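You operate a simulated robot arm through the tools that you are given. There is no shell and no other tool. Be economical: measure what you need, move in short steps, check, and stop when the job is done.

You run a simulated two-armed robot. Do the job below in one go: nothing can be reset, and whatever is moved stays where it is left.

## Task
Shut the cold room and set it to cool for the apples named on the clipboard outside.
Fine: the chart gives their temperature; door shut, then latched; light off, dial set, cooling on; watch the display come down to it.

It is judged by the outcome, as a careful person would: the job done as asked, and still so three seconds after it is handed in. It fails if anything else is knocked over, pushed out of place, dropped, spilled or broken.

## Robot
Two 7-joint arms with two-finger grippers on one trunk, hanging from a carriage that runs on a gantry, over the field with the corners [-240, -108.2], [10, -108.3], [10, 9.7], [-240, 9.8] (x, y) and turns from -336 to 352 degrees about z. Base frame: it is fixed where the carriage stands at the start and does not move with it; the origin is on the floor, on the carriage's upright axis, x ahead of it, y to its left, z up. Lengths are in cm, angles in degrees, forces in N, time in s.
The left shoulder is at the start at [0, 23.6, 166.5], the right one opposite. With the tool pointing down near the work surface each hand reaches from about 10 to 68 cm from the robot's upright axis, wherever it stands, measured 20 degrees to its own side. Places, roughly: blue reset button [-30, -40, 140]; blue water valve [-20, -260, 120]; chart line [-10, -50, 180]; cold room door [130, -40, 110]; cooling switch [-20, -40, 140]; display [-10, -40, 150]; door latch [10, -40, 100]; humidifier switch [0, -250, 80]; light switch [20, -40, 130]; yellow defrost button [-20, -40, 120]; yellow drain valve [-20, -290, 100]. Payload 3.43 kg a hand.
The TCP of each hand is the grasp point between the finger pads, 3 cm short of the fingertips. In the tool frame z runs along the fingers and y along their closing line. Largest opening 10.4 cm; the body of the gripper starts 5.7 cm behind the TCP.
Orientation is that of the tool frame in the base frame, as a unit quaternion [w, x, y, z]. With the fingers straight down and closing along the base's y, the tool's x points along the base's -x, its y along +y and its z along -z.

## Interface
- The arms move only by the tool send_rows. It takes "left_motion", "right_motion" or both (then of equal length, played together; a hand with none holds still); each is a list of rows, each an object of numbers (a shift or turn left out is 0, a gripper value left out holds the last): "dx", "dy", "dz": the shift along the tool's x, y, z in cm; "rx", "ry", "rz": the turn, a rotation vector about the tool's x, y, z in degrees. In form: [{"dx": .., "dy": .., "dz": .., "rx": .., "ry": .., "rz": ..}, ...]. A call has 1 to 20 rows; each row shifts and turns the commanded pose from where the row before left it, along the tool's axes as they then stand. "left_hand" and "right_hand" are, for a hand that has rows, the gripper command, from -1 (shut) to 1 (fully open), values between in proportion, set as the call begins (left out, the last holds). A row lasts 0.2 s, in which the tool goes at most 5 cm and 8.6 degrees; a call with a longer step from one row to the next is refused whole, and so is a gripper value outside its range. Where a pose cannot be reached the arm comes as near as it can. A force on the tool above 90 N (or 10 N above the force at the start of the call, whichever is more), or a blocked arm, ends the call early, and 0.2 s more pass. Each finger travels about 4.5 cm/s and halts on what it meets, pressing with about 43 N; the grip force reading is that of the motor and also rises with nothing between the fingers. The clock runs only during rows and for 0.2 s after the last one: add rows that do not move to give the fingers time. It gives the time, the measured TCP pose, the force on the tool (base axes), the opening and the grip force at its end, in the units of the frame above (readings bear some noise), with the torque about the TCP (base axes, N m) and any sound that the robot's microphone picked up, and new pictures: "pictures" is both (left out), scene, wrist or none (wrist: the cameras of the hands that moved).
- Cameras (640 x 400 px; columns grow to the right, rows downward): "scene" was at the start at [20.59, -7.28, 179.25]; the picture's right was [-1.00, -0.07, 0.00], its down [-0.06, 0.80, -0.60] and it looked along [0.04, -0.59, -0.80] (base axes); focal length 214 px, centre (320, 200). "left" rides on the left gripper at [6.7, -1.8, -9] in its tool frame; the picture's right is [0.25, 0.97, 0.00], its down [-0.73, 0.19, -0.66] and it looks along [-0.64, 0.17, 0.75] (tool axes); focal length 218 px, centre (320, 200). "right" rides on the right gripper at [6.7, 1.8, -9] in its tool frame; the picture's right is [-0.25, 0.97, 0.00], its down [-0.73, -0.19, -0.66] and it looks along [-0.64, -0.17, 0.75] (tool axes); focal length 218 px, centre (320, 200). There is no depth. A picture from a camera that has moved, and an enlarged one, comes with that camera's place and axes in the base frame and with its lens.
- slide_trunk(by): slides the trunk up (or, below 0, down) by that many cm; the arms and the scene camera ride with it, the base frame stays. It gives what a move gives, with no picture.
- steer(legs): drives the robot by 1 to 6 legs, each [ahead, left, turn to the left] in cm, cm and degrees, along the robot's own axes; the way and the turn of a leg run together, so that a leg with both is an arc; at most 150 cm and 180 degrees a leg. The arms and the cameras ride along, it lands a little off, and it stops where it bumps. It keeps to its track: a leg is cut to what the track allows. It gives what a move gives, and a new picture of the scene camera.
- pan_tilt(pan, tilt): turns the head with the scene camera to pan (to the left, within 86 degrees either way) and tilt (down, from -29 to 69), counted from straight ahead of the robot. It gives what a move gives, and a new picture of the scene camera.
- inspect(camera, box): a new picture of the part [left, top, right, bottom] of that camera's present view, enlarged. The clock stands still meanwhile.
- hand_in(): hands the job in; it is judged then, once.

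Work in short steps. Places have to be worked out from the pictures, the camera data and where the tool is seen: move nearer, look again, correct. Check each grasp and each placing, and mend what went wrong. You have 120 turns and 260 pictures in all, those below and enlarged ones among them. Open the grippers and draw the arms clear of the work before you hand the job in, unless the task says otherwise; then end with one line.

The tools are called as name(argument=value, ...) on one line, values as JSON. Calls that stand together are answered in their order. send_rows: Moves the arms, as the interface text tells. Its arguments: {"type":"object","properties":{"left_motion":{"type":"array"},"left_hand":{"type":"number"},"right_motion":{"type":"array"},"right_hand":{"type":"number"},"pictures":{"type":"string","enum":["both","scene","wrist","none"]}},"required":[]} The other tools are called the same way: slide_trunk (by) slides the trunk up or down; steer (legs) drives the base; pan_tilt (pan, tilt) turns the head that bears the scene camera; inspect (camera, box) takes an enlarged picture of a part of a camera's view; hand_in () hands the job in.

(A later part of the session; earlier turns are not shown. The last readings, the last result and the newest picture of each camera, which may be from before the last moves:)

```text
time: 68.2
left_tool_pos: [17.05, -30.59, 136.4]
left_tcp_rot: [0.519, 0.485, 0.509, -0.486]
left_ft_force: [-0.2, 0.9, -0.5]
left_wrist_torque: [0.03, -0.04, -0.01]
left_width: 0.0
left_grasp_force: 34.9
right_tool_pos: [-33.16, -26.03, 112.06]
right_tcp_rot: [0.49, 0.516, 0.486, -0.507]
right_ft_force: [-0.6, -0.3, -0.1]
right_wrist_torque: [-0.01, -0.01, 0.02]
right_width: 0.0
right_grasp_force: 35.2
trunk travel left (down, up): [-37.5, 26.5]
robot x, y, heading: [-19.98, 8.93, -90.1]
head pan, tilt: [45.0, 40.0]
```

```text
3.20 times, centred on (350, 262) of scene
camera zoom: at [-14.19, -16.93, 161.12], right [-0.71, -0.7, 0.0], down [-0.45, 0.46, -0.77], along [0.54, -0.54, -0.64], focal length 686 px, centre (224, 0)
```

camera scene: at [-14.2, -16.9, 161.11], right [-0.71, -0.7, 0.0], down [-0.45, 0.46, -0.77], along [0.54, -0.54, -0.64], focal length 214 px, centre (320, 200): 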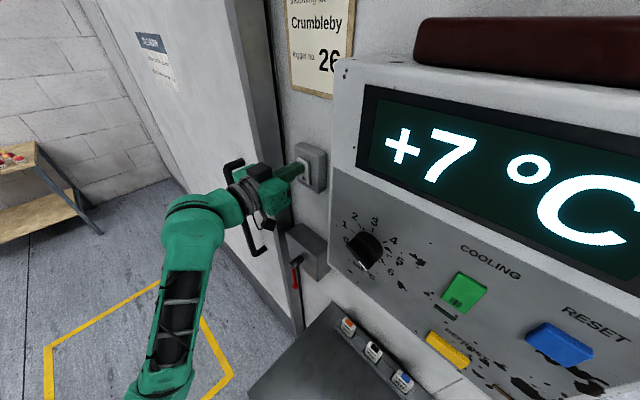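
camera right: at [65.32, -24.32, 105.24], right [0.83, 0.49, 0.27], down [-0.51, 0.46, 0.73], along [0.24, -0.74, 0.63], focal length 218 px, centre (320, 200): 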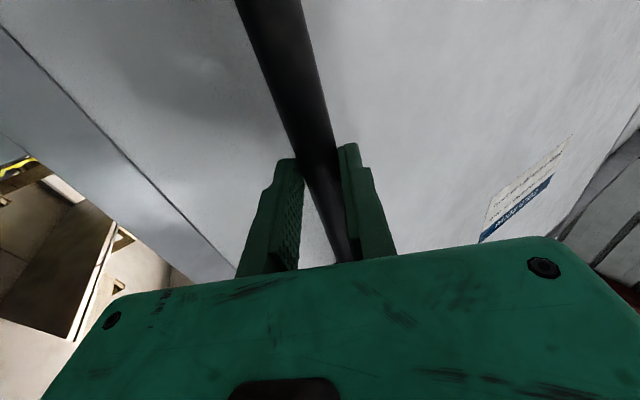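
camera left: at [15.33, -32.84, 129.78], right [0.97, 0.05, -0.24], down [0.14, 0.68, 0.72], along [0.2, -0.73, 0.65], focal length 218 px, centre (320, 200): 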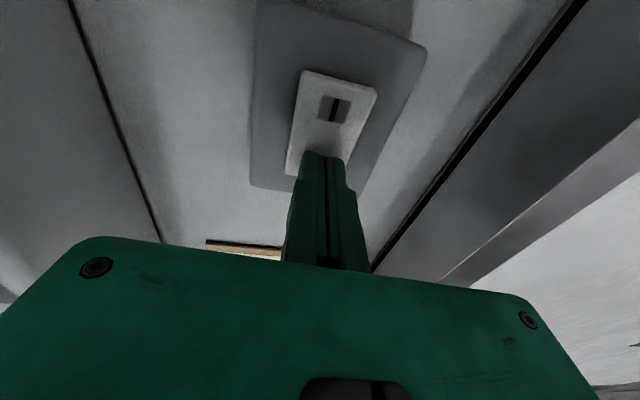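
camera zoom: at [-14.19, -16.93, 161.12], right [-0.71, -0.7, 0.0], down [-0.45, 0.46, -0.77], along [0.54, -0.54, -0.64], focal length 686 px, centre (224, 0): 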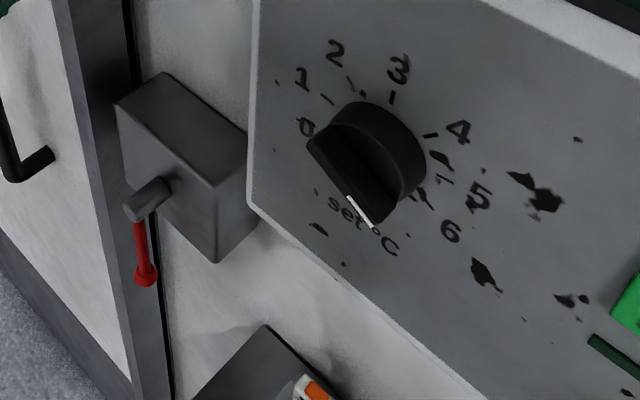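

Light rocker now stands the other way (off), latch lever vertical. The dial centre is about (-4.5, -40, 130.6), ticks 40° apart with 3 at the top. I pull the left hand further back and move the base so the right hand faces the dial.

send_rows(left_motion=[{"dz": -4}, {"dz": -4}, {}], pictures="none")

steer(legs=[[0, 28, 0]])

pan_tilt(pan=-20, tilt=40)

inspect(camera="right", box=[0, 0, 640, 400])

```text
time: 69.0
left_tool_pos: [16.57, -22.48, 136.25]
left_tcp_rot: [0.52, 0.485, 0.507, -0.487]
left_ft_force: [0.1, -0.1, -0.3]
left_wrist_torque: [0.0, 0.0, -0.01]
left_width: 0.0
left_grasp_force: 34.8
right_tool_pos: [-33.28, -26.03, 111.92]
right_tcp_rot: [0.49, 0.516, 0.486, -0.507]
right_ft_force: [-0.6, 0.1, -0.1]
right_wrist_torque: [-0.01, -0.02, -0.02]
right_width: 0.0
right_grasp_force: 35.0
trunk travel left (down, up): [-37.5, 26.5]
robot x, y, heading: [-20.23, 8.97, -90.2]
head pan, tilt: [45.0, 40.0]
```

```text
time: 70.9
left_tool_pos: [44.54, -22.8, 136.35]
left_tcp_rot: [0.518, 0.486, 0.508, -0.487]
left_ft_force: [0.3, 0.3, 0.2]
left_wrist_torque: [-0.01, 0.01, -0.02]
left_width: 0.02
left_grasp_force: 34.7
right_tool_pos: [-5.36, -26.12, 111.83]
right_tcp_rot: [0.49, 0.517, 0.486, -0.507]
right_ft_force: [0.4, 0.1, -0.5]
right_wrist_torque: [0.02, 0.01, 0.0]
right_width: 0.0
right_grasp_force: 35.3
trunk travel left (down, up): [-37.5, 26.5]
robot x, y, heading: [7.7, 8.71, -90.5]
head pan, tilt: [45.0, 40.0]
camera scene: at [13.7, -17.04, 161.12], right [-0.71, -0.7, 0.0], down [-0.45, 0.46, -0.77], along [0.54, -0.54, -0.64], focal length 214 px, centre (320, 200)
```

scene: 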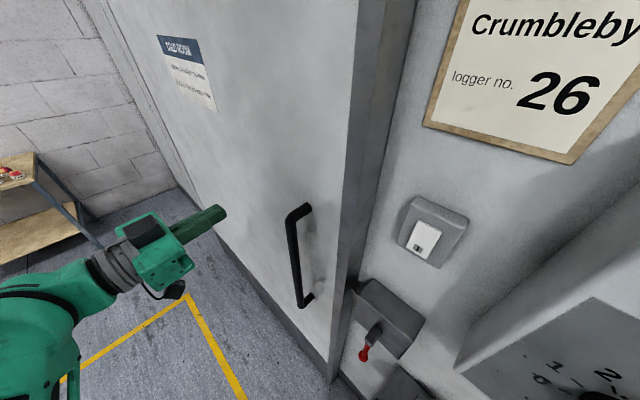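

```text
time: 72.3
left_tool_pos: [44.37, -22.72, 136.26]
left_tcp_rot: [0.519, 0.485, 0.508, -0.487]
left_ft_force: [0.4, 0.1, 0.8]
left_wrist_torque: [-0.01, 0.0, 0.0]
left_width: 0.01
left_grasp_force: 35.0
right_tool_pos: [-5.41, -26.1, 111.97]
right_tcp_rot: [0.49, 0.516, 0.486, -0.507]
right_ft_force: [0.5, -0.2, 0.8]
right_wrist_torque: [0.02, 0.0, -0.02]
right_width: 0.0
right_grasp_force: 34.7
trunk travel left (down, up): [-37.5, 26.5]
robot x, y, heading: [8.17, 9.04, -90.2]
head pan, tilt: [-20.0, 40.0]
camera scene: at [4.75, -18.97, 161.11], right [-0.94, 0.35, 0.0], down [0.22, 0.6, -0.77], along [-0.27, -0.72, -0.64], focal length 214 px, centre (320, 200)
```

scene: 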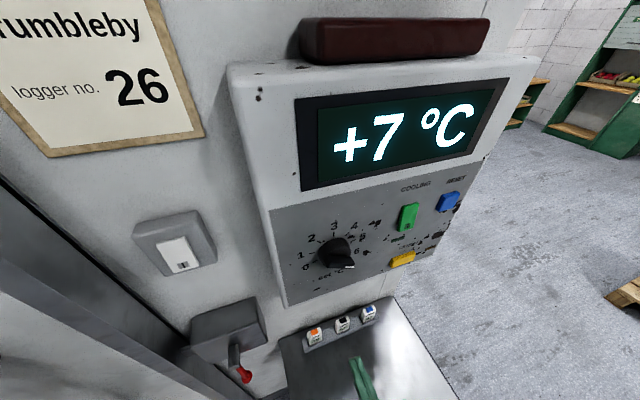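

```text
1.00 times, centred on (320, 200) of right (not enlarged: the box is as wide or as high as the picture)
camera zoom: at [-3.07, -17.06, 105.13], right [0.96, -0.05, 0.27], down [-0.17, 0.66, 0.73], along [-0.21, -0.75, 0.63], focal length 218 px, centre (320, 200)
```

zoom: 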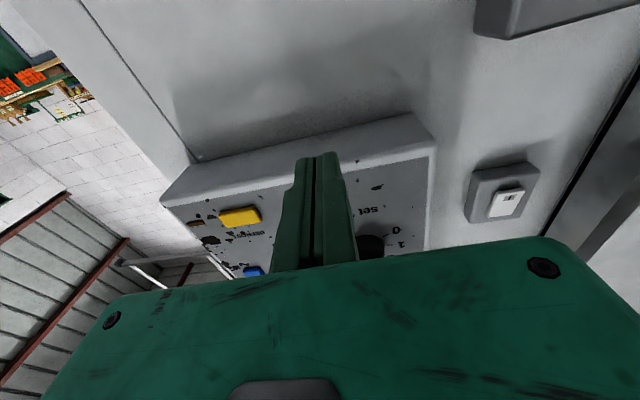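

Dial centre refined to about (-4.5, -38, 133.7). I raise the right hand to that height, open it and look through the wrist camera.

send_rows(right_motion=[{"dx": -4.4, "dz": -0.8}, {"dx": -4.4, "dz": -0.8}, {"dx": -4.4}, {"dx": -4.4}, {"dx": -4}, {}, {}, {}], right_hand=0.5)

inspect(camera="scene", box=[270, 190, 430, 290])

```text
time: 74.1
left_tool_pos: [44.39, -22.67, 136.36]
left_tcp_rot: [0.519, 0.485, 0.508, -0.487]
left_ft_force: [-0.1, 0.3, -0.3]
left_wrist_torque: [-0.06, 0.01, 0.02]
left_width: 0.01
left_grasp_force: 34.8
right_tool_pos: [-5.63, -24.64, 133.54]
right_tcp_rot: [0.49, 0.517, 0.486, -0.508]
right_ft_force: [0.3, -0.3, 0.4]
right_wrist_torque: [-0.01, 0.02, -0.01]
right_width: 7.78
right_grasp_force: 0.0
trunk travel left (down, up): [-37.5, 26.5]
robot x, y, heading: [7.68, 8.89, -90.1]
head pan, tilt: [-20.0, 40.0]
camera scene: at [4.75, -18.97, 161.11], right [-0.94, 0.35, 0.0], down [0.22, 0.6, -0.77], along [-0.27, -0.72, -0.64], focal length 214 px, centre (320, 200)
camera right: at [-3.33, -15.53, 126.76], right [0.96, -0.05, 0.27], down [-0.17, 0.66, 0.73], along [-0.21, -0.75, 0.63], focal length 218 px, centre (320, 200)
```

scene: 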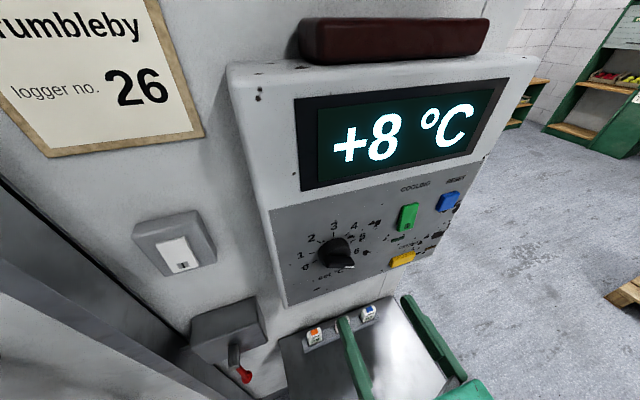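
right: 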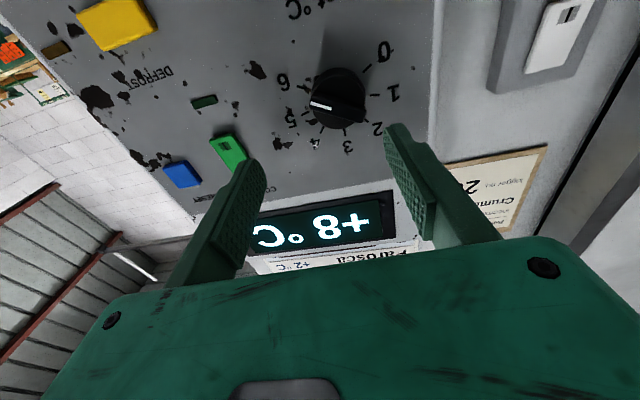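

```text
4.00 times, centred on (350, 240) of scene
camera zoom: at [4.75, -18.97, 161.11], right [-0.94, 0.35, 0.0], down [0.22, 0.6, -0.77], along [-0.27, -0.72, -0.64], focal length 858 px, centre (200, 40)
```

zoom: 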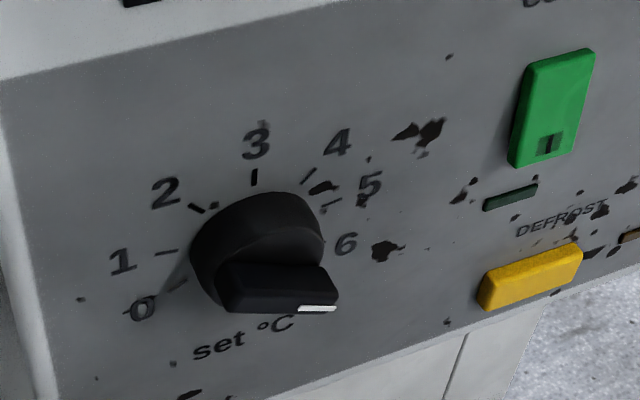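

The knob's ridge carries a white mark at the "6" tick; I need to turn it 120° counter-clockwise (seen from the front) to 3. I pre-twist the right hand +120° about its axis so the fingers straddle the ridge and can unwind.

send_rows(right_motion=[{"rz": 8.5}, {"rz": 8.5}, {"rz": 8.5}, {"rz": 8.5}, {"rz": 8.5}, {"rz": 8.5}, {"rz": 8.5}, {"rz": 8.5}, {"rz": 8.5}, {"rz": 8.5}, {"rz": 8.5}, {"rz": 8.5}, {"rz": 8.5}, {"rz": 8.5}, {}])

```text
time: 77.3
left_tool_pos: [44.39, -22.7, 136.31]
left_tcp_rot: [0.519, 0.485, 0.509, -0.486]
left_ft_force: [1.1, -0.4, 0.5]
left_wrist_torque: [0.02, -0.02, -0.04]
left_width: 0.0
left_grasp_force: 34.6
right_tool_pos: [-5.6, -25.19, 133.92]
right_tcp_rot: [0.686, 0.681, -0.198, 0.164]
right_ft_force: [-0.3, 0.5, 0.2]
right_wrist_torque: [-0.03, 0.01, 0.03]
right_width: 7.79
right_grasp_force: 0.1
right hand out of reach, approached as far as the arm can: row 14
trunk travel left (down, up): [-37.5, 26.5]
robot x, y, heading: [7.74, 8.68, -90.6]
head pan, tilt: [-20.0, 40.0]
camera scene: at [4.73, -18.95, 161.11], right [-0.94, 0.35, 0.0], down [0.22, 0.6, -0.77], along [-0.27, -0.72, -0.64], focal length 214 px, centre (320, 200)
camera right: at [-0.22, -16.38, 138.66], right [-0.7, 0.03, 0.71], down [-0.51, 0.68, -0.52], along [-0.5, -0.73, -0.46], focal length 218 px, centre (320, 200)
```

scene: 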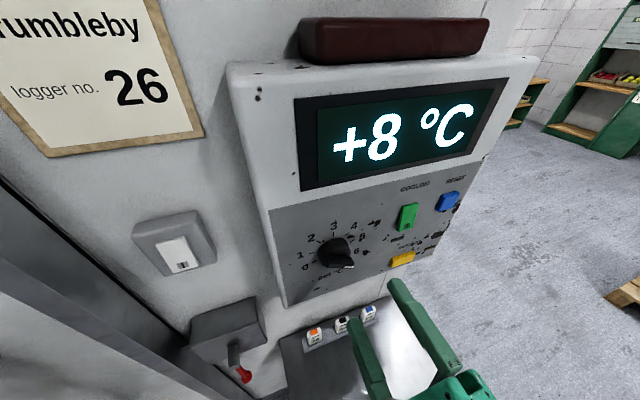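
right: 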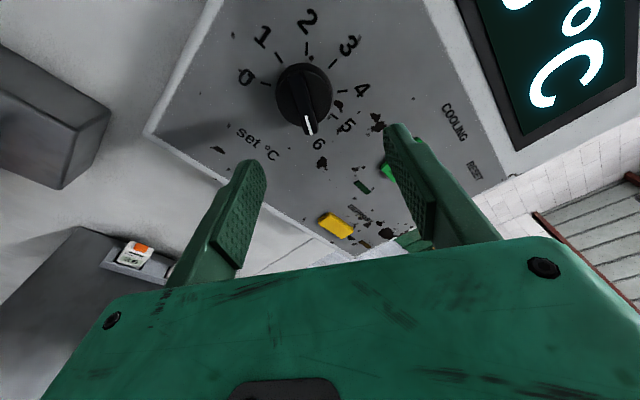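

Clear view: the mark points at 6. Dial centre ≈ (-4.3, ~-37, 133.3). I centre the hand and approach to just short of the knob.

send_rows(right_motion=[{"dx": 1.27, "dy": -1.4}, {"dz": 3.5}, {"dz": 2.5}, {}])

inspect(camera="scene", box=[270, 190, 430, 290])

```text
time: 78.3
left_tool_pos: [44.32, -22.71, 136.26]
left_tcp_rot: [0.519, 0.485, 0.508, -0.487]
left_ft_force: [-0.7, 0.2, 0.9]
left_wrist_torque: [-0.03, 0.01, -0.03]
left_width: 0.01
left_grasp_force: 34.8
right_tool_pos: [-4.16, -31.54, 133.51]
right_tcp_rot: [0.685, 0.682, -0.197, 0.164]
right_ft_force: [-0.3, -0.7, -0.8]
right_wrist_torque: [0.0, -0.02, 0.03]
right_width: 7.8
right_grasp_force: 0.1
right hand out of reach, approached as far as the arm can: row 1
trunk travel left (down, up): [-37.5, 26.5]
robot x, y, heading: [8.02, 9.12, -90.2]
head pan, tilt: [-20.0, 40.0]
camera scene: at [4.74, -18.97, 161.11], right [-0.94, 0.35, 0.0], down [0.22, 0.6, -0.77], along [-0.27, -0.72, -0.64], focal length 214 px, centre (320, 200)
camera right: at [1.26, -22.73, 138.21], right [-0.7, 0.03, 0.71], down [-0.51, 0.68, -0.52], along [-0.51, -0.73, -0.46], focal length 218 px, centre (320, 200)
```

scene: 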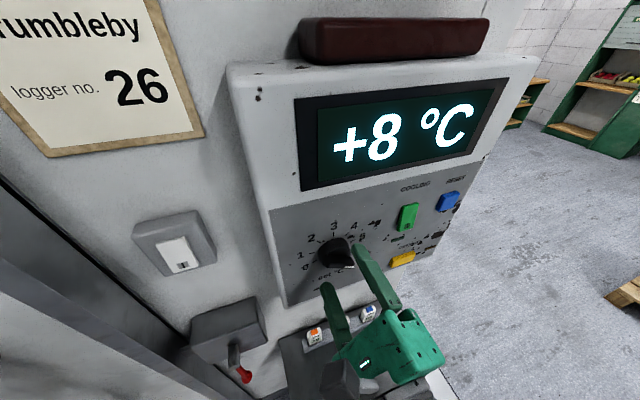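
right: 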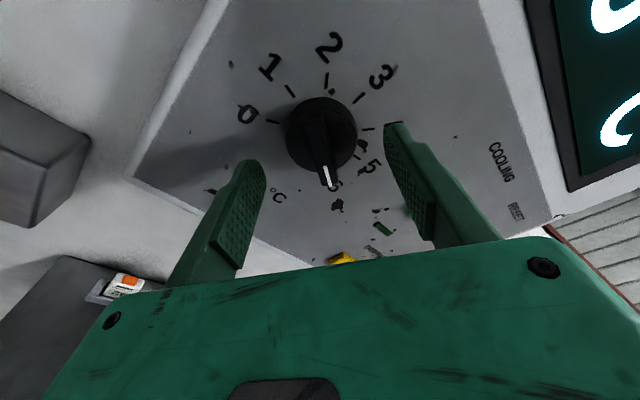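

```text
4.00 times, centred on (350, 240) of scene
camera zoom: at [4.74, -18.97, 161.11], right [-0.94, 0.35, 0.0], down [0.22, 0.6, -0.77], along [-0.27, -0.72, -0.64], focal length 858 px, centre (200, 40)
```

zoom: 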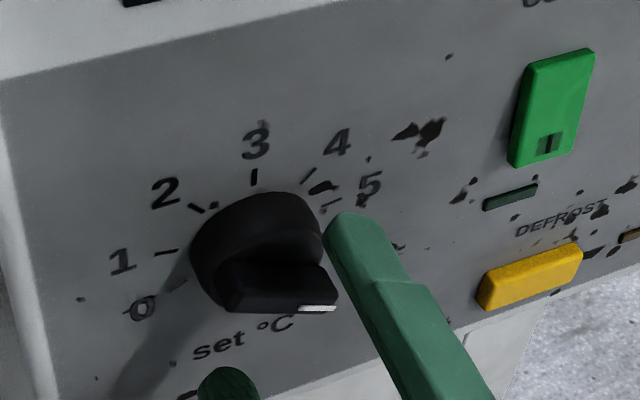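

Centred. I advance 3.8 cm in small steps and close on the ridge.

send_rows(right_motion=[{"dz": 1.5}, {"dz": 1.3}, {"dz": 1}, {}])

inspect(camera="scene", box=[270, 190, 430, 290])

```text
time: 79.3
left_tool_pos: [44.41, -22.01, 136.08]
left_tcp_rot: [0.519, 0.487, 0.509, -0.485]
left_ft_force: [0.5, -0.8, 0.7]
left_wrist_torque: [-0.02, -0.01, 0.01]
left_width: 0.0
left_grasp_force: 35.1
right_tool_pos: [-4.2, -34.62, 133.22]
right_tcp_rot: [0.683, 0.683, -0.199, 0.166]
right_ft_force: [4.8, 53.2, -9.4]
right_wrist_torque: [1.88, 0.28, 1.64]
right_width: 7.2
right_grasp_force: 0.1
trunk travel left (down, up): [-37.5, 26.5]
robot x, y, heading: [7.77, 9.09, -90.4]
head pan, tilt: [-20.0, 40.0]
camera scene: at [4.79, -18.52, 160.93], right [-0.94, 0.35, 0.0], down [0.22, 0.61, -0.76], along [-0.27, -0.71, -0.65], focal length 214 px, centre (320, 200)
camera right: at [1.19, -25.88, 138.01], right [-0.7, 0.02, 0.71], down [-0.51, 0.69, -0.52], along [-0.5, -0.73, -0.47], focal length 218 px, centre (320, 200)
```

scene: 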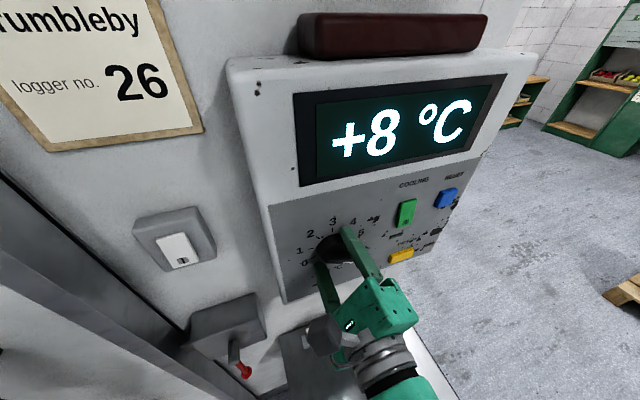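
right: 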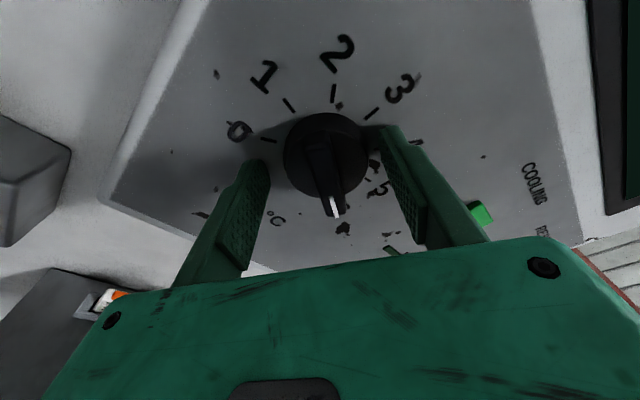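

```text
4.00 times, centred on (350, 240) of scene
camera zoom: at [4.79, -18.52, 160.93], right [-0.94, 0.35, 0.0], down [0.22, 0.61, -0.76], along [-0.27, -0.71, -0.65], focal length 858 px, centre (200, 40)
```

zoom: 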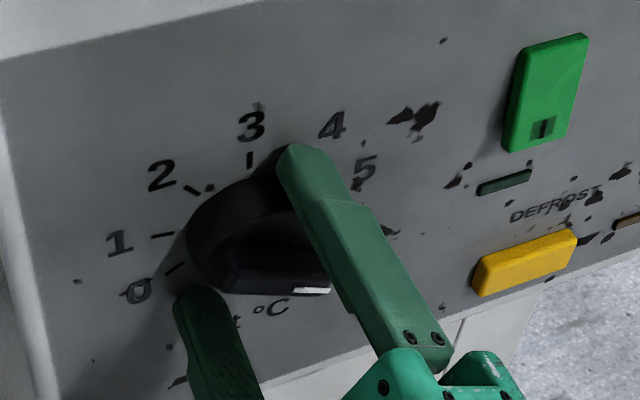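

The tips touch the panel (y≈-37.7). I back off 1.9 cm so they take the ridge, and close.

send_rows(right_motion=[{"dz": -1.9}, {}], pictures="none")

send_rows(right_motion=[{}, {}, {}, {}, {}, {}], right_hand=-1)

inspect(camera="scene", box=[270, 190, 430, 290])

```text
time: 79.9
left_tool_pos: [44.38, -22.74, 136.39]
left_tcp_rot: [0.519, 0.485, 0.508, -0.487]
left_ft_force: [0.1, 0.4, -0.1]
left_wrist_torque: [0.0, 0.0, 0.02]
left_width: 0.0
left_grasp_force: 34.9
right_tool_pos: [-4.27, -33.6, 133.58]
right_tcp_rot: [0.686, 0.681, -0.198, 0.165]
right_ft_force: [0.4, 0.5, -0.2]
right_wrist_torque: [-0.05, 0.01, 0.03]
right_width: 7.79
right_grasp_force: 0.1
trunk travel left (down, up): [-37.5, 26.5]
robot x, y, heading: [7.68, 9.14, -90.2]
head pan, tilt: [-20.0, 40.0]
```

```text
time: 81.3
left_tool_pos: [44.4, -22.72, 136.43]
left_tcp_rot: [0.518, 0.486, 0.508, -0.487]
left_ft_force: [-0.4, 0.4, 0.6]
left_wrist_torque: [-0.02, -0.04, 0.02]
left_width: 0.02
left_grasp_force: 34.8
right_tool_pos: [-4.33, -33.46, 133.58]
right_tcp_rot: [0.686, 0.681, -0.198, 0.164]
right_ft_force: [-1.9, 0.2, 4.7]
right_wrist_torque: [0.41, 0.07, -0.08]
right_width: 1.27
right_grasp_force: 45.0
trunk travel left (down, up): [-37.5, 26.5]
robot x, y, heading: [7.09, 9.34, -90.1]
head pan, tilt: [-20.0, 40.0]
camera scene: at [4.73, -18.98, 161.12], right [-0.94, 0.35, 0.0], down [0.22, 0.6, -0.77], along [-0.27, -0.72, -0.64], focal length 214 px, centre (320, 200)
camera right: at [1.14, -24.65, 138.31], right [-0.7, 0.03, 0.71], down [-0.51, 0.68, -0.52], along [-0.51, -0.73, -0.46], focal length 218 px, centre (320, 200)
```

scene: 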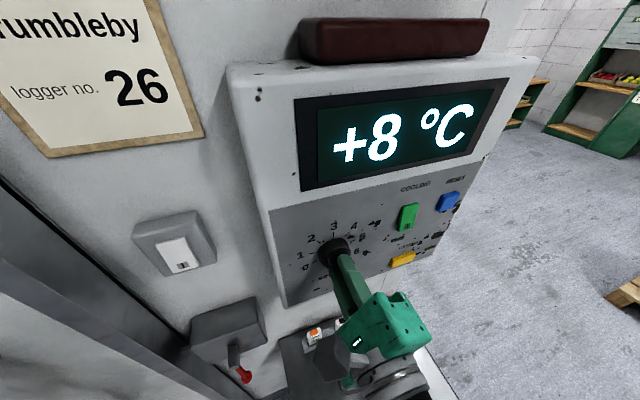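
right: 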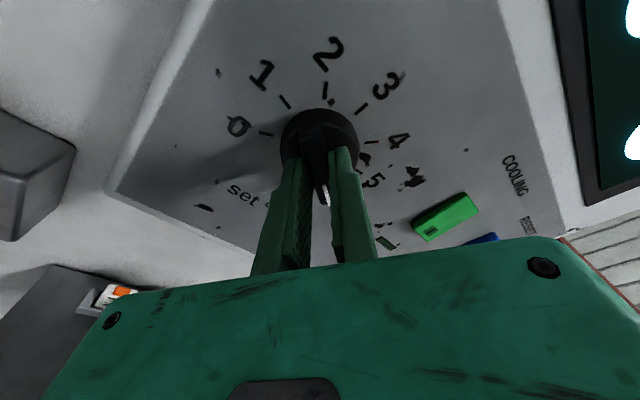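

```text
4.00 times, centred on (350, 240) of scene
camera zoom: at [4.73, -18.98, 161.12], right [-0.94, 0.35, 0.0], down [0.22, 0.6, -0.77], along [-0.27, -0.72, -0.64], focal length 858 px, centre (200, 40)
```

zoom: 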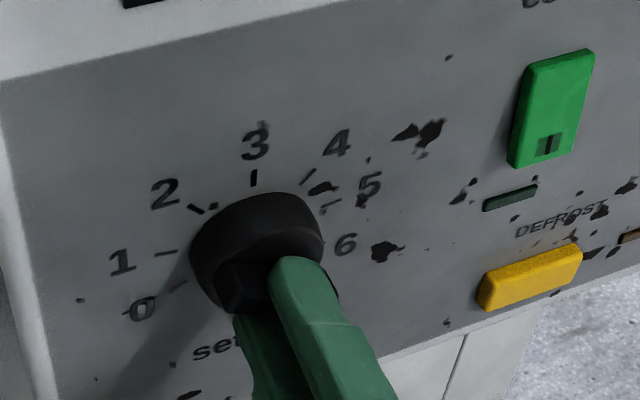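

The ridge is gripped (1.27 cm). I turn -40° first and check.

send_rows(right_motion=[{"rz": -8}, {"rz": -8}, {"rz": -8}, {"rz": -8}, {"rz": -8}, {}])

```text
time: 82.7
left_tool_pos: [44.38, -22.71, 136.32]
left_tcp_rot: [0.519, 0.485, 0.509, -0.486]
left_ft_force: [0.0, 0.7, -0.4]
left_wrist_torque: [0.02, 0.0, 0.01]
left_width: 0.01
left_grasp_force: 35.1
right_tool_pos: [-4.31, -33.42, 133.46]
right_tcp_rot: [0.7, 0.708, 0.047, -0.08]
right_ft_force: [0.0, 0.7, -0.8]
right_wrist_torque: [-0.53, -0.03, -0.93]
right_width: 1.28
right_grasp_force: 44.8
trunk travel left (down, up): [-37.5, 26.5]
robot x, y, heading: [7.49, 8.74, -90.5]
head pan, tilt: [-20.0, 40.0]
camera scene: at [4.74, -18.97, 161.11], right [-0.94, 0.35, 0.0], down [0.22, 0.6, -0.77], along [-0.27, -0.72, -0.64], focal length 214 px, centre (320, 200)
camera right: at [3.12, -24.74, 133.87], right [-0.07, 0.0, 1.0], down [-0.72, 0.69, -0.05], along [-0.69, -0.72, -0.05], focal length 218 px, centre (320, 200)
```

scene: 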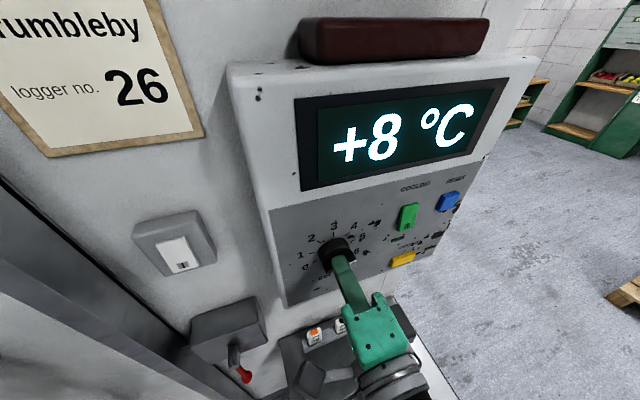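
right: 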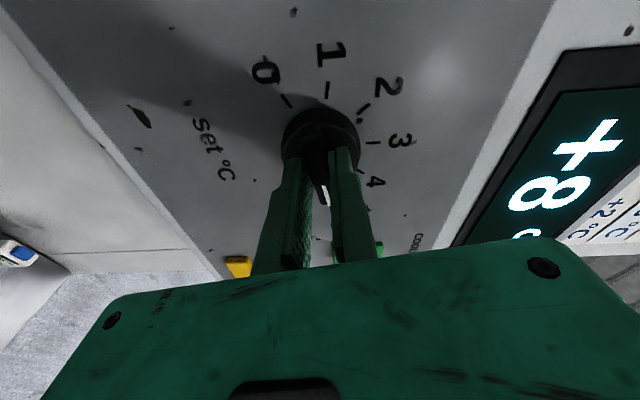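

The dial follows. I turn the remaining 80°.

send_rows(right_motion=[{"rz": -8}, {"rz": -8}, {"rz": -8}, {"rz": -8}, {"rz": -8}, {"rz": -8}, {"rz": -8}, {"rz": -8}, {"rz": -8}, {"rz": -8}, {}])

inspect(camera="scene", box=[270, 190, 430, 290])

```text
time: 85.1
left_tool_pos: [44.33, -22.75, 136.22]
left_tcp_rot: [0.518, 0.486, 0.508, -0.488]
left_ft_force: [0.1, 1.0, -0.6]
left_wrist_torque: [0.02, 0.0, -0.03]
left_width: 0.0
left_grasp_force: 34.9
right_tool_pos: [-4.38, -33.47, 133.43]
right_tcp_rot: [-0.483, -0.511, -0.493, 0.512]
right_ft_force: [-18.3, -4.1, -19.2]
right_wrist_torque: [-0.12, -0.06, 0.1]
right_width: 1.29
right_grasp_force: 45.0
trunk travel left (down, up): [-37.5, 26.5]
robot x, y, heading: [7.55, 8.98, -90.3]
head pan, tilt: [-20.0, 40.0]
camera scene: at [4.63, -18.95, 161.1], right [-0.94, 0.35, 0.0], down [0.22, 0.6, -0.77], along [-0.27, -0.72, -0.64], focal length 214 px, centre (320, 200)
camera right: at [-2.26, -24.41, 126.53], right [0.97, -0.05, 0.24], down [-0.15, 0.66, 0.74], along [-0.2, -0.75, 0.63], focal length 218 px, centre (320, 200)
```

scene: 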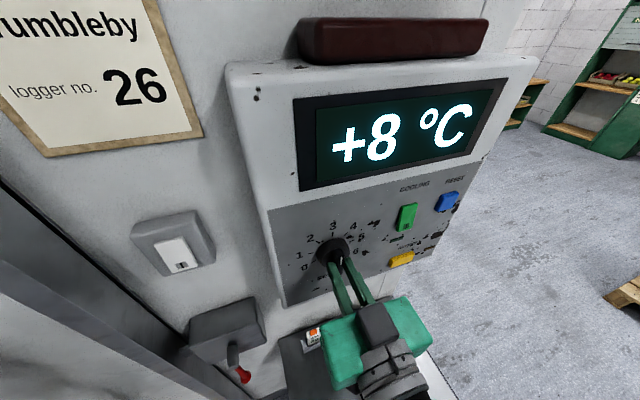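
right: 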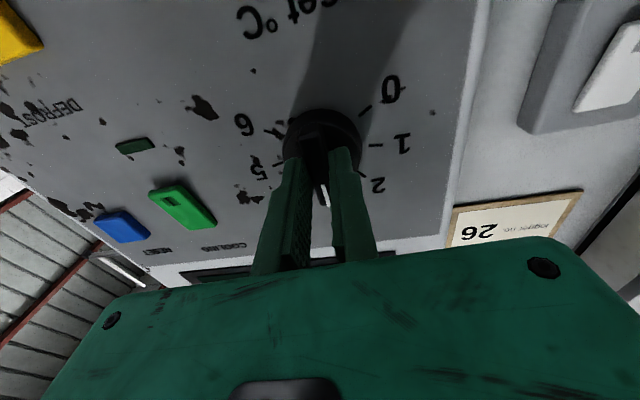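

```text
4.00 times, centred on (350, 240) of scene
camera zoom: at [4.63, -18.95, 161.1], right [-0.94, 0.35, 0.0], down [0.22, 0.6, -0.77], along [-0.27, -0.72, -0.64], focal length 858 px, centre (200, 40)
```

zoom: 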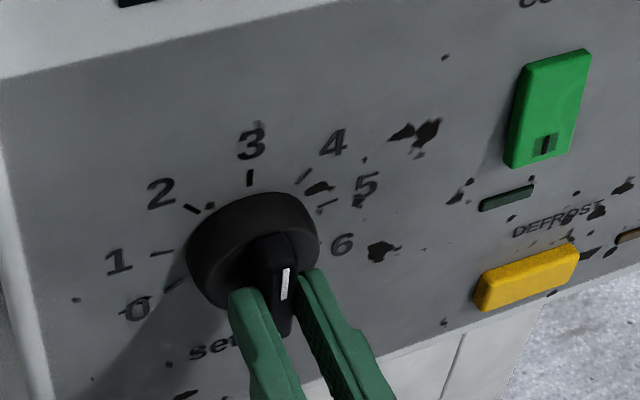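

The tool has turned 120° (now 180.6° vs. 180 wanted); the mark points up at 3. I release, back off and check.

send_rows(right_motion=[{}, {}, {}, {}], right_hand=0, pictures="none")

send_rows(right_motion=[{"dz": -3}, {"dz": -3}, {"dz": -3}, {}])

inspect(camera="scene", box=[270, 190, 430, 290])

inspect(camera="right", box=[80, 0, 480, 250])

```text
time: 86.1
left_tool_pos: [44.37, -22.84, 136.38]
left_tcp_rot: [0.519, 0.485, 0.509, -0.486]
left_ft_force: [-0.3, 0.2, 0.6]
left_wrist_torque: [-0.01, -0.02, 0.0]
left_width: 0.01
left_grasp_force: 34.7
right_tool_pos: [-4.33, -33.39, 133.48]
right_tcp_rot: [0.486, 0.512, 0.49, -0.512]
right_ft_force: [-0.3, -0.2, 0.3]
right_wrist_torque: [0.06, -0.03, 0.0]
right_width: 5.21
right_grasp_force: 0.0
trunk travel left (down, up): [-37.5, 26.5]
robot x, y, heading: [7.63, 8.96, -90.1]
head pan, tilt: [-20.0, 40.0]
```

```text
time: 87.1
left_tool_pos: [44.52, -22.7, 136.27]
left_tcp_rot: [0.519, 0.485, 0.508, -0.487]
left_ft_force: [0.0, -0.3, -0.2]
left_wrist_torque: [0.02, -0.01, -0.02]
left_width: 0.0
left_grasp_force: 34.4
right_tool_pos: [-3.81, -24.43, 133.68]
right_tcp_rot: [0.486, 0.512, 0.491, -0.511]
right_ft_force: [-1.0, -0.3, 0.4]
right_wrist_torque: [-0.01, 0.0, -0.02]
right_width: 5.18
right_grasp_force: 0.1
trunk travel left (down, up): [-37.5, 26.5]
robot x, y, heading: [7.92, 9.16, -90.2]
head pan, tilt: [-20.0, 40.0]
camera scene: at [4.75, -18.98, 161.11], right [-0.94, 0.35, 0.0], down [0.22, 0.6, -0.77], along [-0.27, -0.72, -0.64], focal length 214 px, centre (320, 200)
camera right: at [-1.59, -15.45, 126.72], right [0.97, -0.05, 0.25], down [-0.16, 0.66, 0.73], along [-0.2, -0.75, 0.63], focal length 218 px, centre (320, 200)
```

scene: 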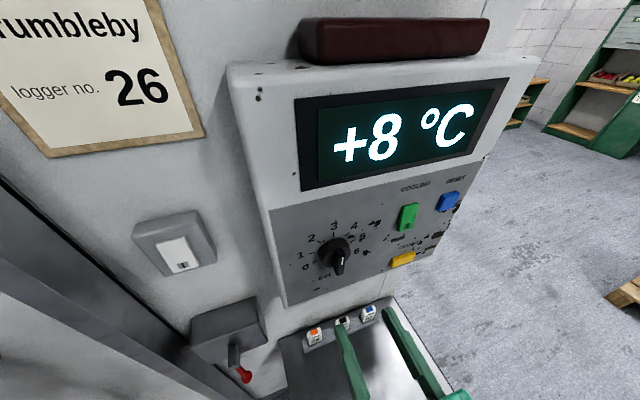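
right: 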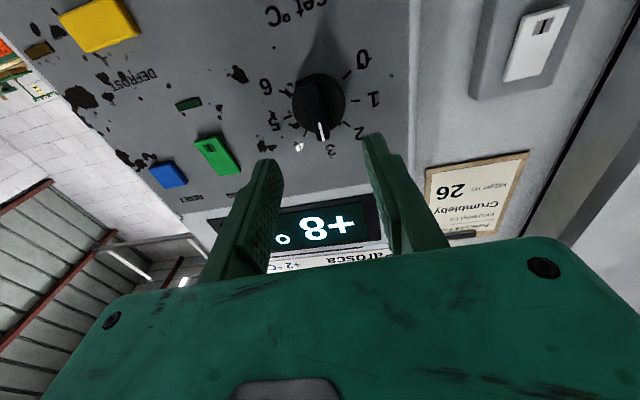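

```text
4.00 times, centred on (350, 240) of scene
camera zoom: at [4.75, -18.98, 161.11], right [-0.94, 0.35, 0.0], down [0.22, 0.6, -0.77], along [-0.27, -0.72, -0.64], focal length 858 px, centre (200, 40)
```

zoom: 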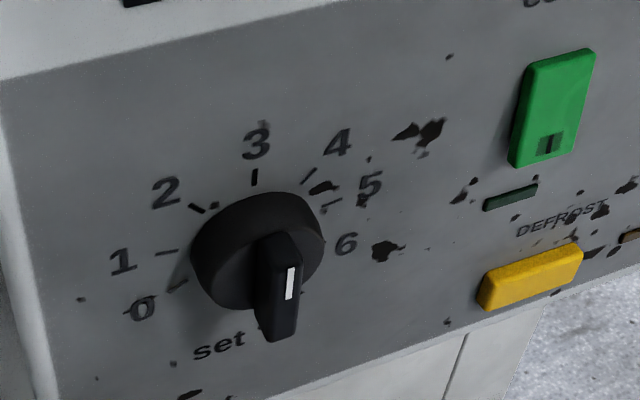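

```text
1.60 times, centred on (280, 125) of right
camera zoom: at [-1.59, -15.45, 126.72], right [0.97, -0.05, 0.25], down [-0.16, 0.66, 0.73], along [-0.2, -0.75, 0.63], focal length 349 px, centre (384, 320)
```

zoom: 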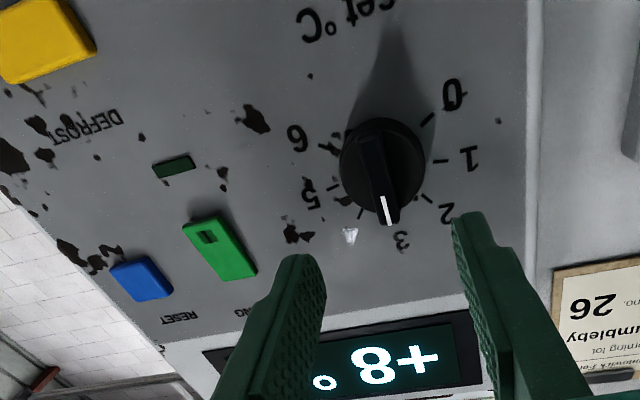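

The dial stands at 3. The cooling rocker is at (-17.1, -37, 136.5) with its "I" end at about (-17.4, 134.3). I close the right hand and bring it in front of that lower end.

send_rows(right_motion=[{"dy": -4.4, "dx": -0.2}, {"dy": -4.4, "dx": -0.2}, {"dy": -4.3, "dx": -0.2}, {}, {"dz": 3.5}, {"dz": 3}, {}], right_hand=-1)

inspect(camera="scene", box=[340, 190, 480, 280])

```text
time: 88.7
left_tool_pos: [44.32, -22.52, 136.36]
left_tcp_rot: [0.519, 0.486, 0.508, -0.487]
left_ft_force: [-0.1, -0.2, 0.2]
left_wrist_torque: [0.03, 0.03, 0.01]
left_width: 0.0
left_grasp_force: 34.8
right_tool_pos: [-15.85, -34.12, 134.84]
right_tcp_rot: [0.485, 0.512, 0.49, -0.512]
right_ft_force: [-0.4, 0.1, -0.3]
right_wrist_torque: [-0.03, -0.01, 0.0]
right_width: 0.0
right_grasp_force: 34.7
right hand out of reach, approached as far as the arm can: row 1, 2, 3
trunk travel left (down, up): [-37.5, 26.5]
robot x, y, heading: [7.74, 8.55, -90.4]
head pan, tilt: [-20.0, 40.0]
camera scene: at [4.74, -18.96, 161.11], right [-0.94, 0.35, 0.0], down [0.22, 0.6, -0.77], along [-0.27, -0.72, -0.64], focal length 214 px, centre (320, 200)
camera right: at [-13.63, -25.11, 127.93], right [0.97, -0.05, 0.25], down [-0.16, 0.66, 0.73], along [-0.2, -0.75, 0.63], focal length 218 px, centre (320, 200)
```

scene: 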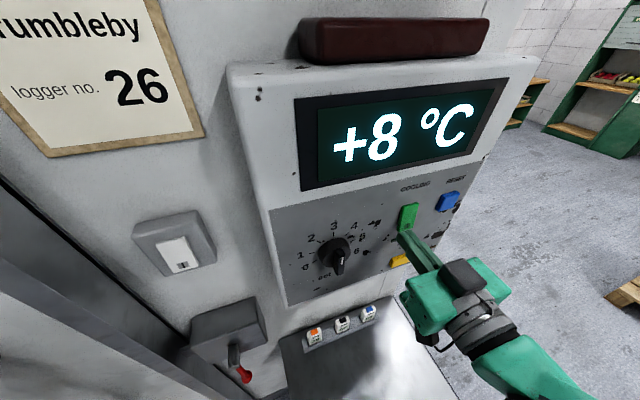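
right: 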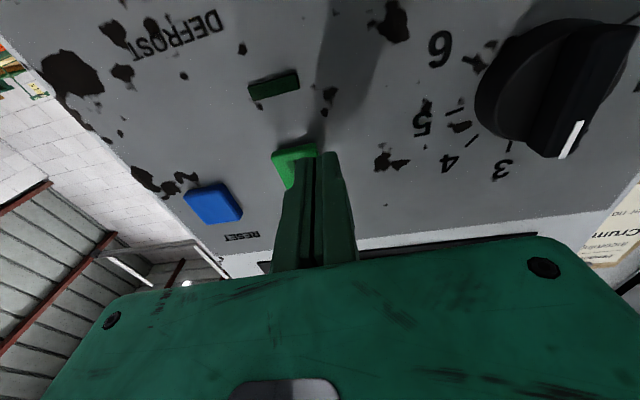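

```text
4.44 times, centred on (410, 235) of scene
camera zoom: at [4.74, -18.96, 161.11], right [-0.94, 0.35, 0.0], down [0.22, 0.6, -0.77], along [-0.27, -0.72, -0.64], focal length 953 px, centre (-80, 44)
```

zoom: 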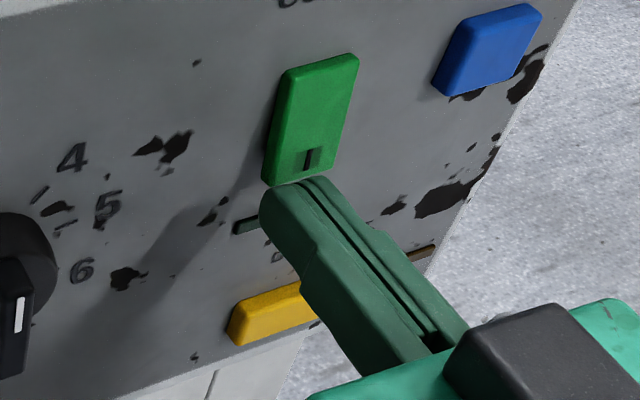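

Fingertips are at the right height but ~1.3 cm too far to +x. I back off slightly, shift, and press in.

send_rows(right_motion=[{"dz": -1.5}, {"dy": -1.3}, {}], pictures="wrist")

inspect(camera="scene", box=[340, 190, 480, 280])

```text
time: 89.5
left_tool_pos: [44.36, -22.65, 136.4]
left_tcp_rot: [0.518, 0.486, 0.508, -0.487]
left_ft_force: [-0.2, 0.9, 0.4]
left_wrist_torque: [0.02, 0.0, 0.03]
left_width: 0.02
left_grasp_force: 34.7
right_tool_pos: [-17.15, -32.51, 134.88]
right_tcp_rot: [0.486, 0.512, 0.49, -0.512]
right_ft_force: [0.1, 0.9, 0.1]
right_wrist_torque: [0.01, 0.0, 0.02]
right_width: 0.0
right_grasp_force: 34.4
trunk travel left (down, up): [-37.5, 26.5]
robot x, y, heading: [7.93, 9.14, -90.2]
head pan, tilt: [-20.0, 40.0]
camera right: at [-14.89, -23.55, 127.96], right [0.97, -0.05, 0.25], down [-0.16, 0.66, 0.73], along [-0.2, -0.75, 0.63], focal length 218 px, centre (320, 200)
```

right: 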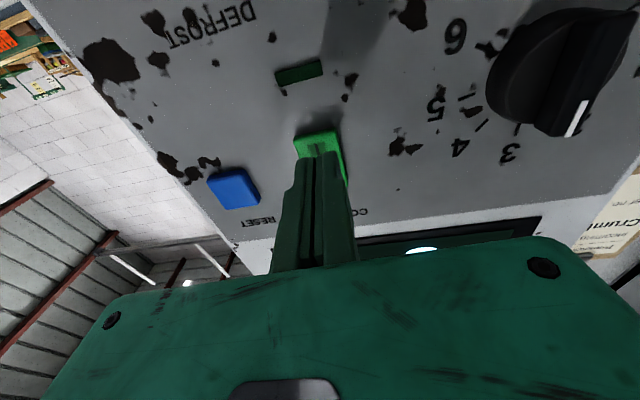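

```text
4.44 times, centred on (410, 235) of scene
camera zoom: at [4.75, -18.97, 161.11], right [-0.94, 0.35, 0.0], down [0.22, 0.6, -0.77], along [-0.27, -0.72, -0.64], focal length 953 px, centre (-80, 44)
```

zoom: 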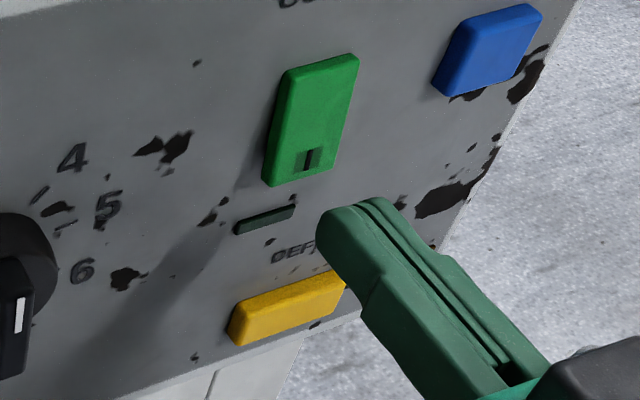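

Aligned with the lower end of the rocker. Press in small steps.

send_rows(right_motion=[{"dz": 0.8}, {"dz": 0.5}, {"dz": 0.4}, {"dz": 0.4}, {}], pictures="scene")

inspect(camera="scene", box=[340, 190, 480, 280])

```text
time: 90.7
left_tool_pos: [44.59, -22.54, 136.32]
left_tcp_rot: [0.52, 0.485, 0.508, -0.487]
left_ft_force: [0.0, 0.0, -0.4]
left_wrist_torque: [-0.01, -0.02, 0.0]
left_width: 0.02
left_grasp_force: 34.0
right_tool_pos: [-17.09, -34.64, 134.81]
right_tcp_rot: [0.486, 0.511, 0.491, -0.511]
right_ft_force: [0.5, 0.3, 0.1]
right_wrist_torque: [0.01, 0.0, -0.05]
right_width: 0.03
right_grasp_force: 34.4
trunk travel left (down, up): [-37.5, 26.5]
robot x, y, heading: [7.85, 9.05, -90.4]
head pan, tilt: [-20.0, 40.0]
camera scene: at [4.75, -18.97, 161.11], right [-0.94, 0.35, 0.0], down [0.22, 0.6, -0.77], along [-0.27, -0.72, -0.64], focal length 214 px, centre (320, 200)
```

scene: 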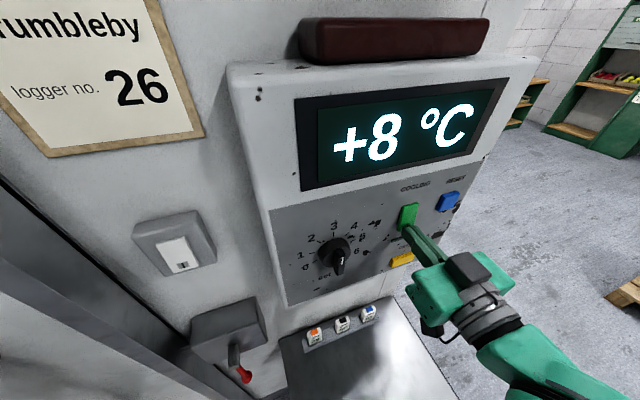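

```text
4.44 times, centred on (410, 235) of scene
camera zoom: at [4.75, -18.97, 161.11], right [-0.94, 0.35, 0.0], down [0.22, 0.6, -0.77], along [-0.27, -0.72, -0.64], focal length 953 px, centre (-80, 44)
```

zoom: 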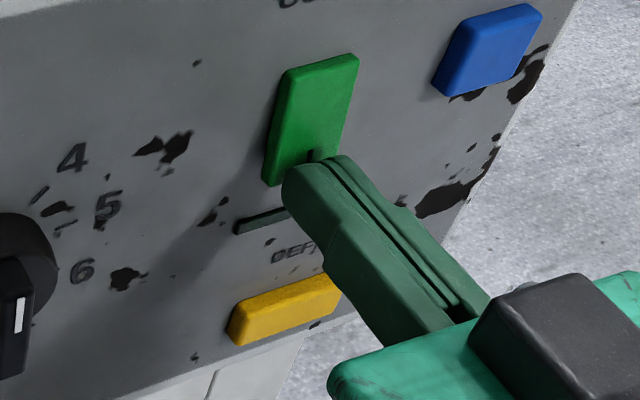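

No contact yet; continue pressing in.

send_rows(right_motion=[{"dz": 0.4}, {"dz": 0.4}, {"dz": 0.4}, {}], pictures="none")

inspect(camera="scene", box=[340, 190, 480, 280])

```text
time: 91.7
left_tool_pos: [44.48, -22.27, 136.19]
left_tcp_rot: [0.518, 0.487, 0.509, -0.486]
left_ft_force: [-1.0, 0.4, -1.7]
left_wrist_torque: [-0.04, 0.0, 0.01]
left_width: 0.0
left_grasp_force: 34.8
right_tool_pos: [-17.13, -35.33, 134.76]
right_tcp_rot: [0.486, 0.512, 0.49, -0.511]
right_ft_force: [1.9, 47.7, -2.0]
right_wrist_torque: [-0.43, 0.14, 0.3]
right_width: 0.58
right_grasp_force: 34.9
trunk travel left (down, up): [-37.5, 26.5]
robot x, y, heading: [7.68, 8.94, -90.1]
head pan, tilt: [-20.0, 40.0]
```

```text
4.44 times, centred on (410, 235) of scene
camera zoom: at [4.75, -18.62, 160.98], right [-0.94, 0.35, 0.0], down [0.22, 0.61, -0.76], along [-0.27, -0.72, -0.65], focal length 953 px, centre (-80, 44)
```

zoom: 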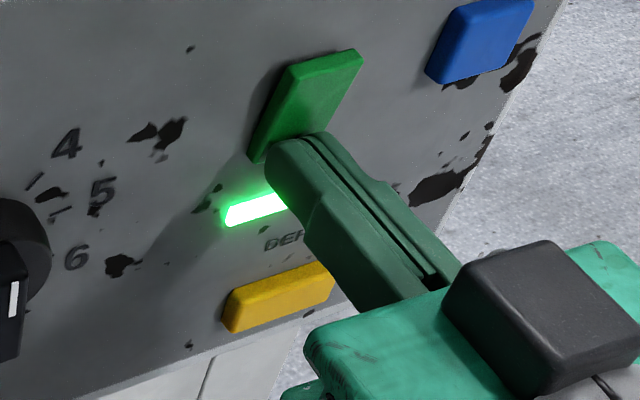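

The cooling lamp is lit. I withdraw the right hand and watch the display.

send_rows(right_motion=[{"dz": -3}, {"dz": -4}, {"dz": -4}, {}, {}, {}, {}, {}, {}, {}, {}, {}, {}, {}, {}], pictures="scene")

pan_tilt(pan=30, tilt=55)

inspect(camera="scene", box=[220, 60, 480, 240])

```text
time: 94.9
left_tool_pos: [44.45, -22.6, 136.28]
left_tcp_rot: [0.52, 0.485, 0.508, -0.487]
left_ft_force: [0.5, -0.2, -0.1]
left_wrist_torque: [0.01, 0.01, -0.01]
left_width: 0.0
left_grasp_force: 34.6
right_tool_pos: [-16.74, -27.67, 135.09]
right_tcp_rot: [0.485, 0.512, 0.49, -0.512]
right_ft_force: [-0.5, 0.1, -0.1]
right_wrist_torque: [0.03, 0.02, 0.02]
right_width: 0.0
right_grasp_force: 34.6
right hand out of reach, approached as far as the arm can: row 3
trunk travel left (down, up): [-37.5, 26.5]
robot x, y, heading: [7.69, 8.96, -90.5]
head pan, tilt: [-20.0, 40.0]
camera scene: at [4.75, -18.97, 161.11], right [-0.94, 0.35, 0.0], down [0.22, 0.6, -0.77], along [-0.27, -0.72, -0.64], focal length 214 px, centre (320, 200)
```

scene: 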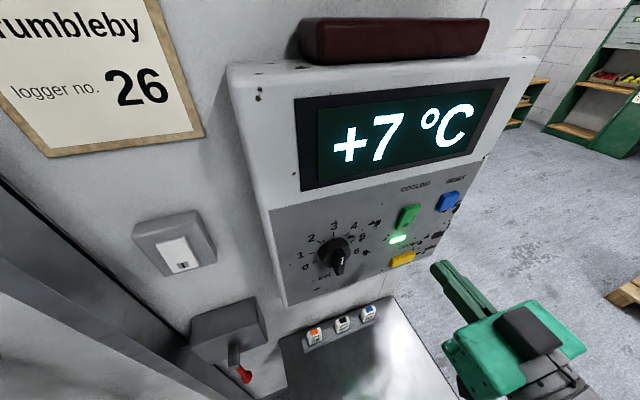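

```text
time: 96.0
left_tool_pos: [44.43, -22.67, 136.43]
left_tcp_rot: [0.519, 0.485, 0.508, -0.487]
left_ft_force: [0.3, 0.1, -0.8]
left_wrist_torque: [0.02, 0.02, 0.0]
left_width: 0.0
left_grasp_force: 35.0
right_tool_pos: [-16.84, -27.7, 134.96]
right_tcp_rot: [0.485, 0.512, 0.49, -0.512]
right_ft_force: [0.0, 0.2, 0.3]
right_wrist_torque: [0.0, -0.01, -0.02]
right_width: 0.01
right_grasp_force: 34.7
trunk travel left (down, up): [-37.5, 26.5]
robot x, y, heading: [7.21, 8.87, -90.4]
head pan, tilt: [30.0, 55.0]
camera scene: at [11.26, -17.27, 159.05], right [-0.87, -0.49, 0.0], down [-0.41, 0.71, -0.57], along [0.28, -0.5, -0.82], focal length 214 px, centre (320, 200)
```

scene: 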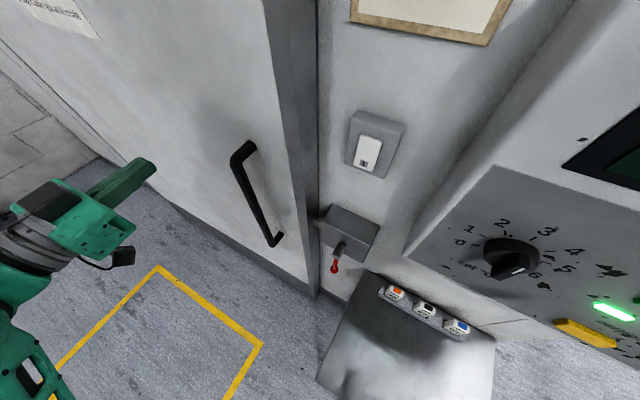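

```text
2.22 times, centred on (350, 150) of scene
camera zoom: at [11.26, -17.27, 159.05], right [-0.87, -0.49, 0.0], down [-0.41, 0.71, -0.57], along [0.28, -0.5, -0.82], focal length 477 px, centre (253, 311)
```

zoom: 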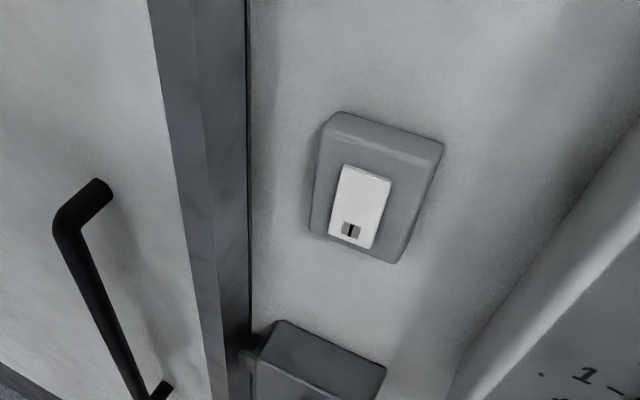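

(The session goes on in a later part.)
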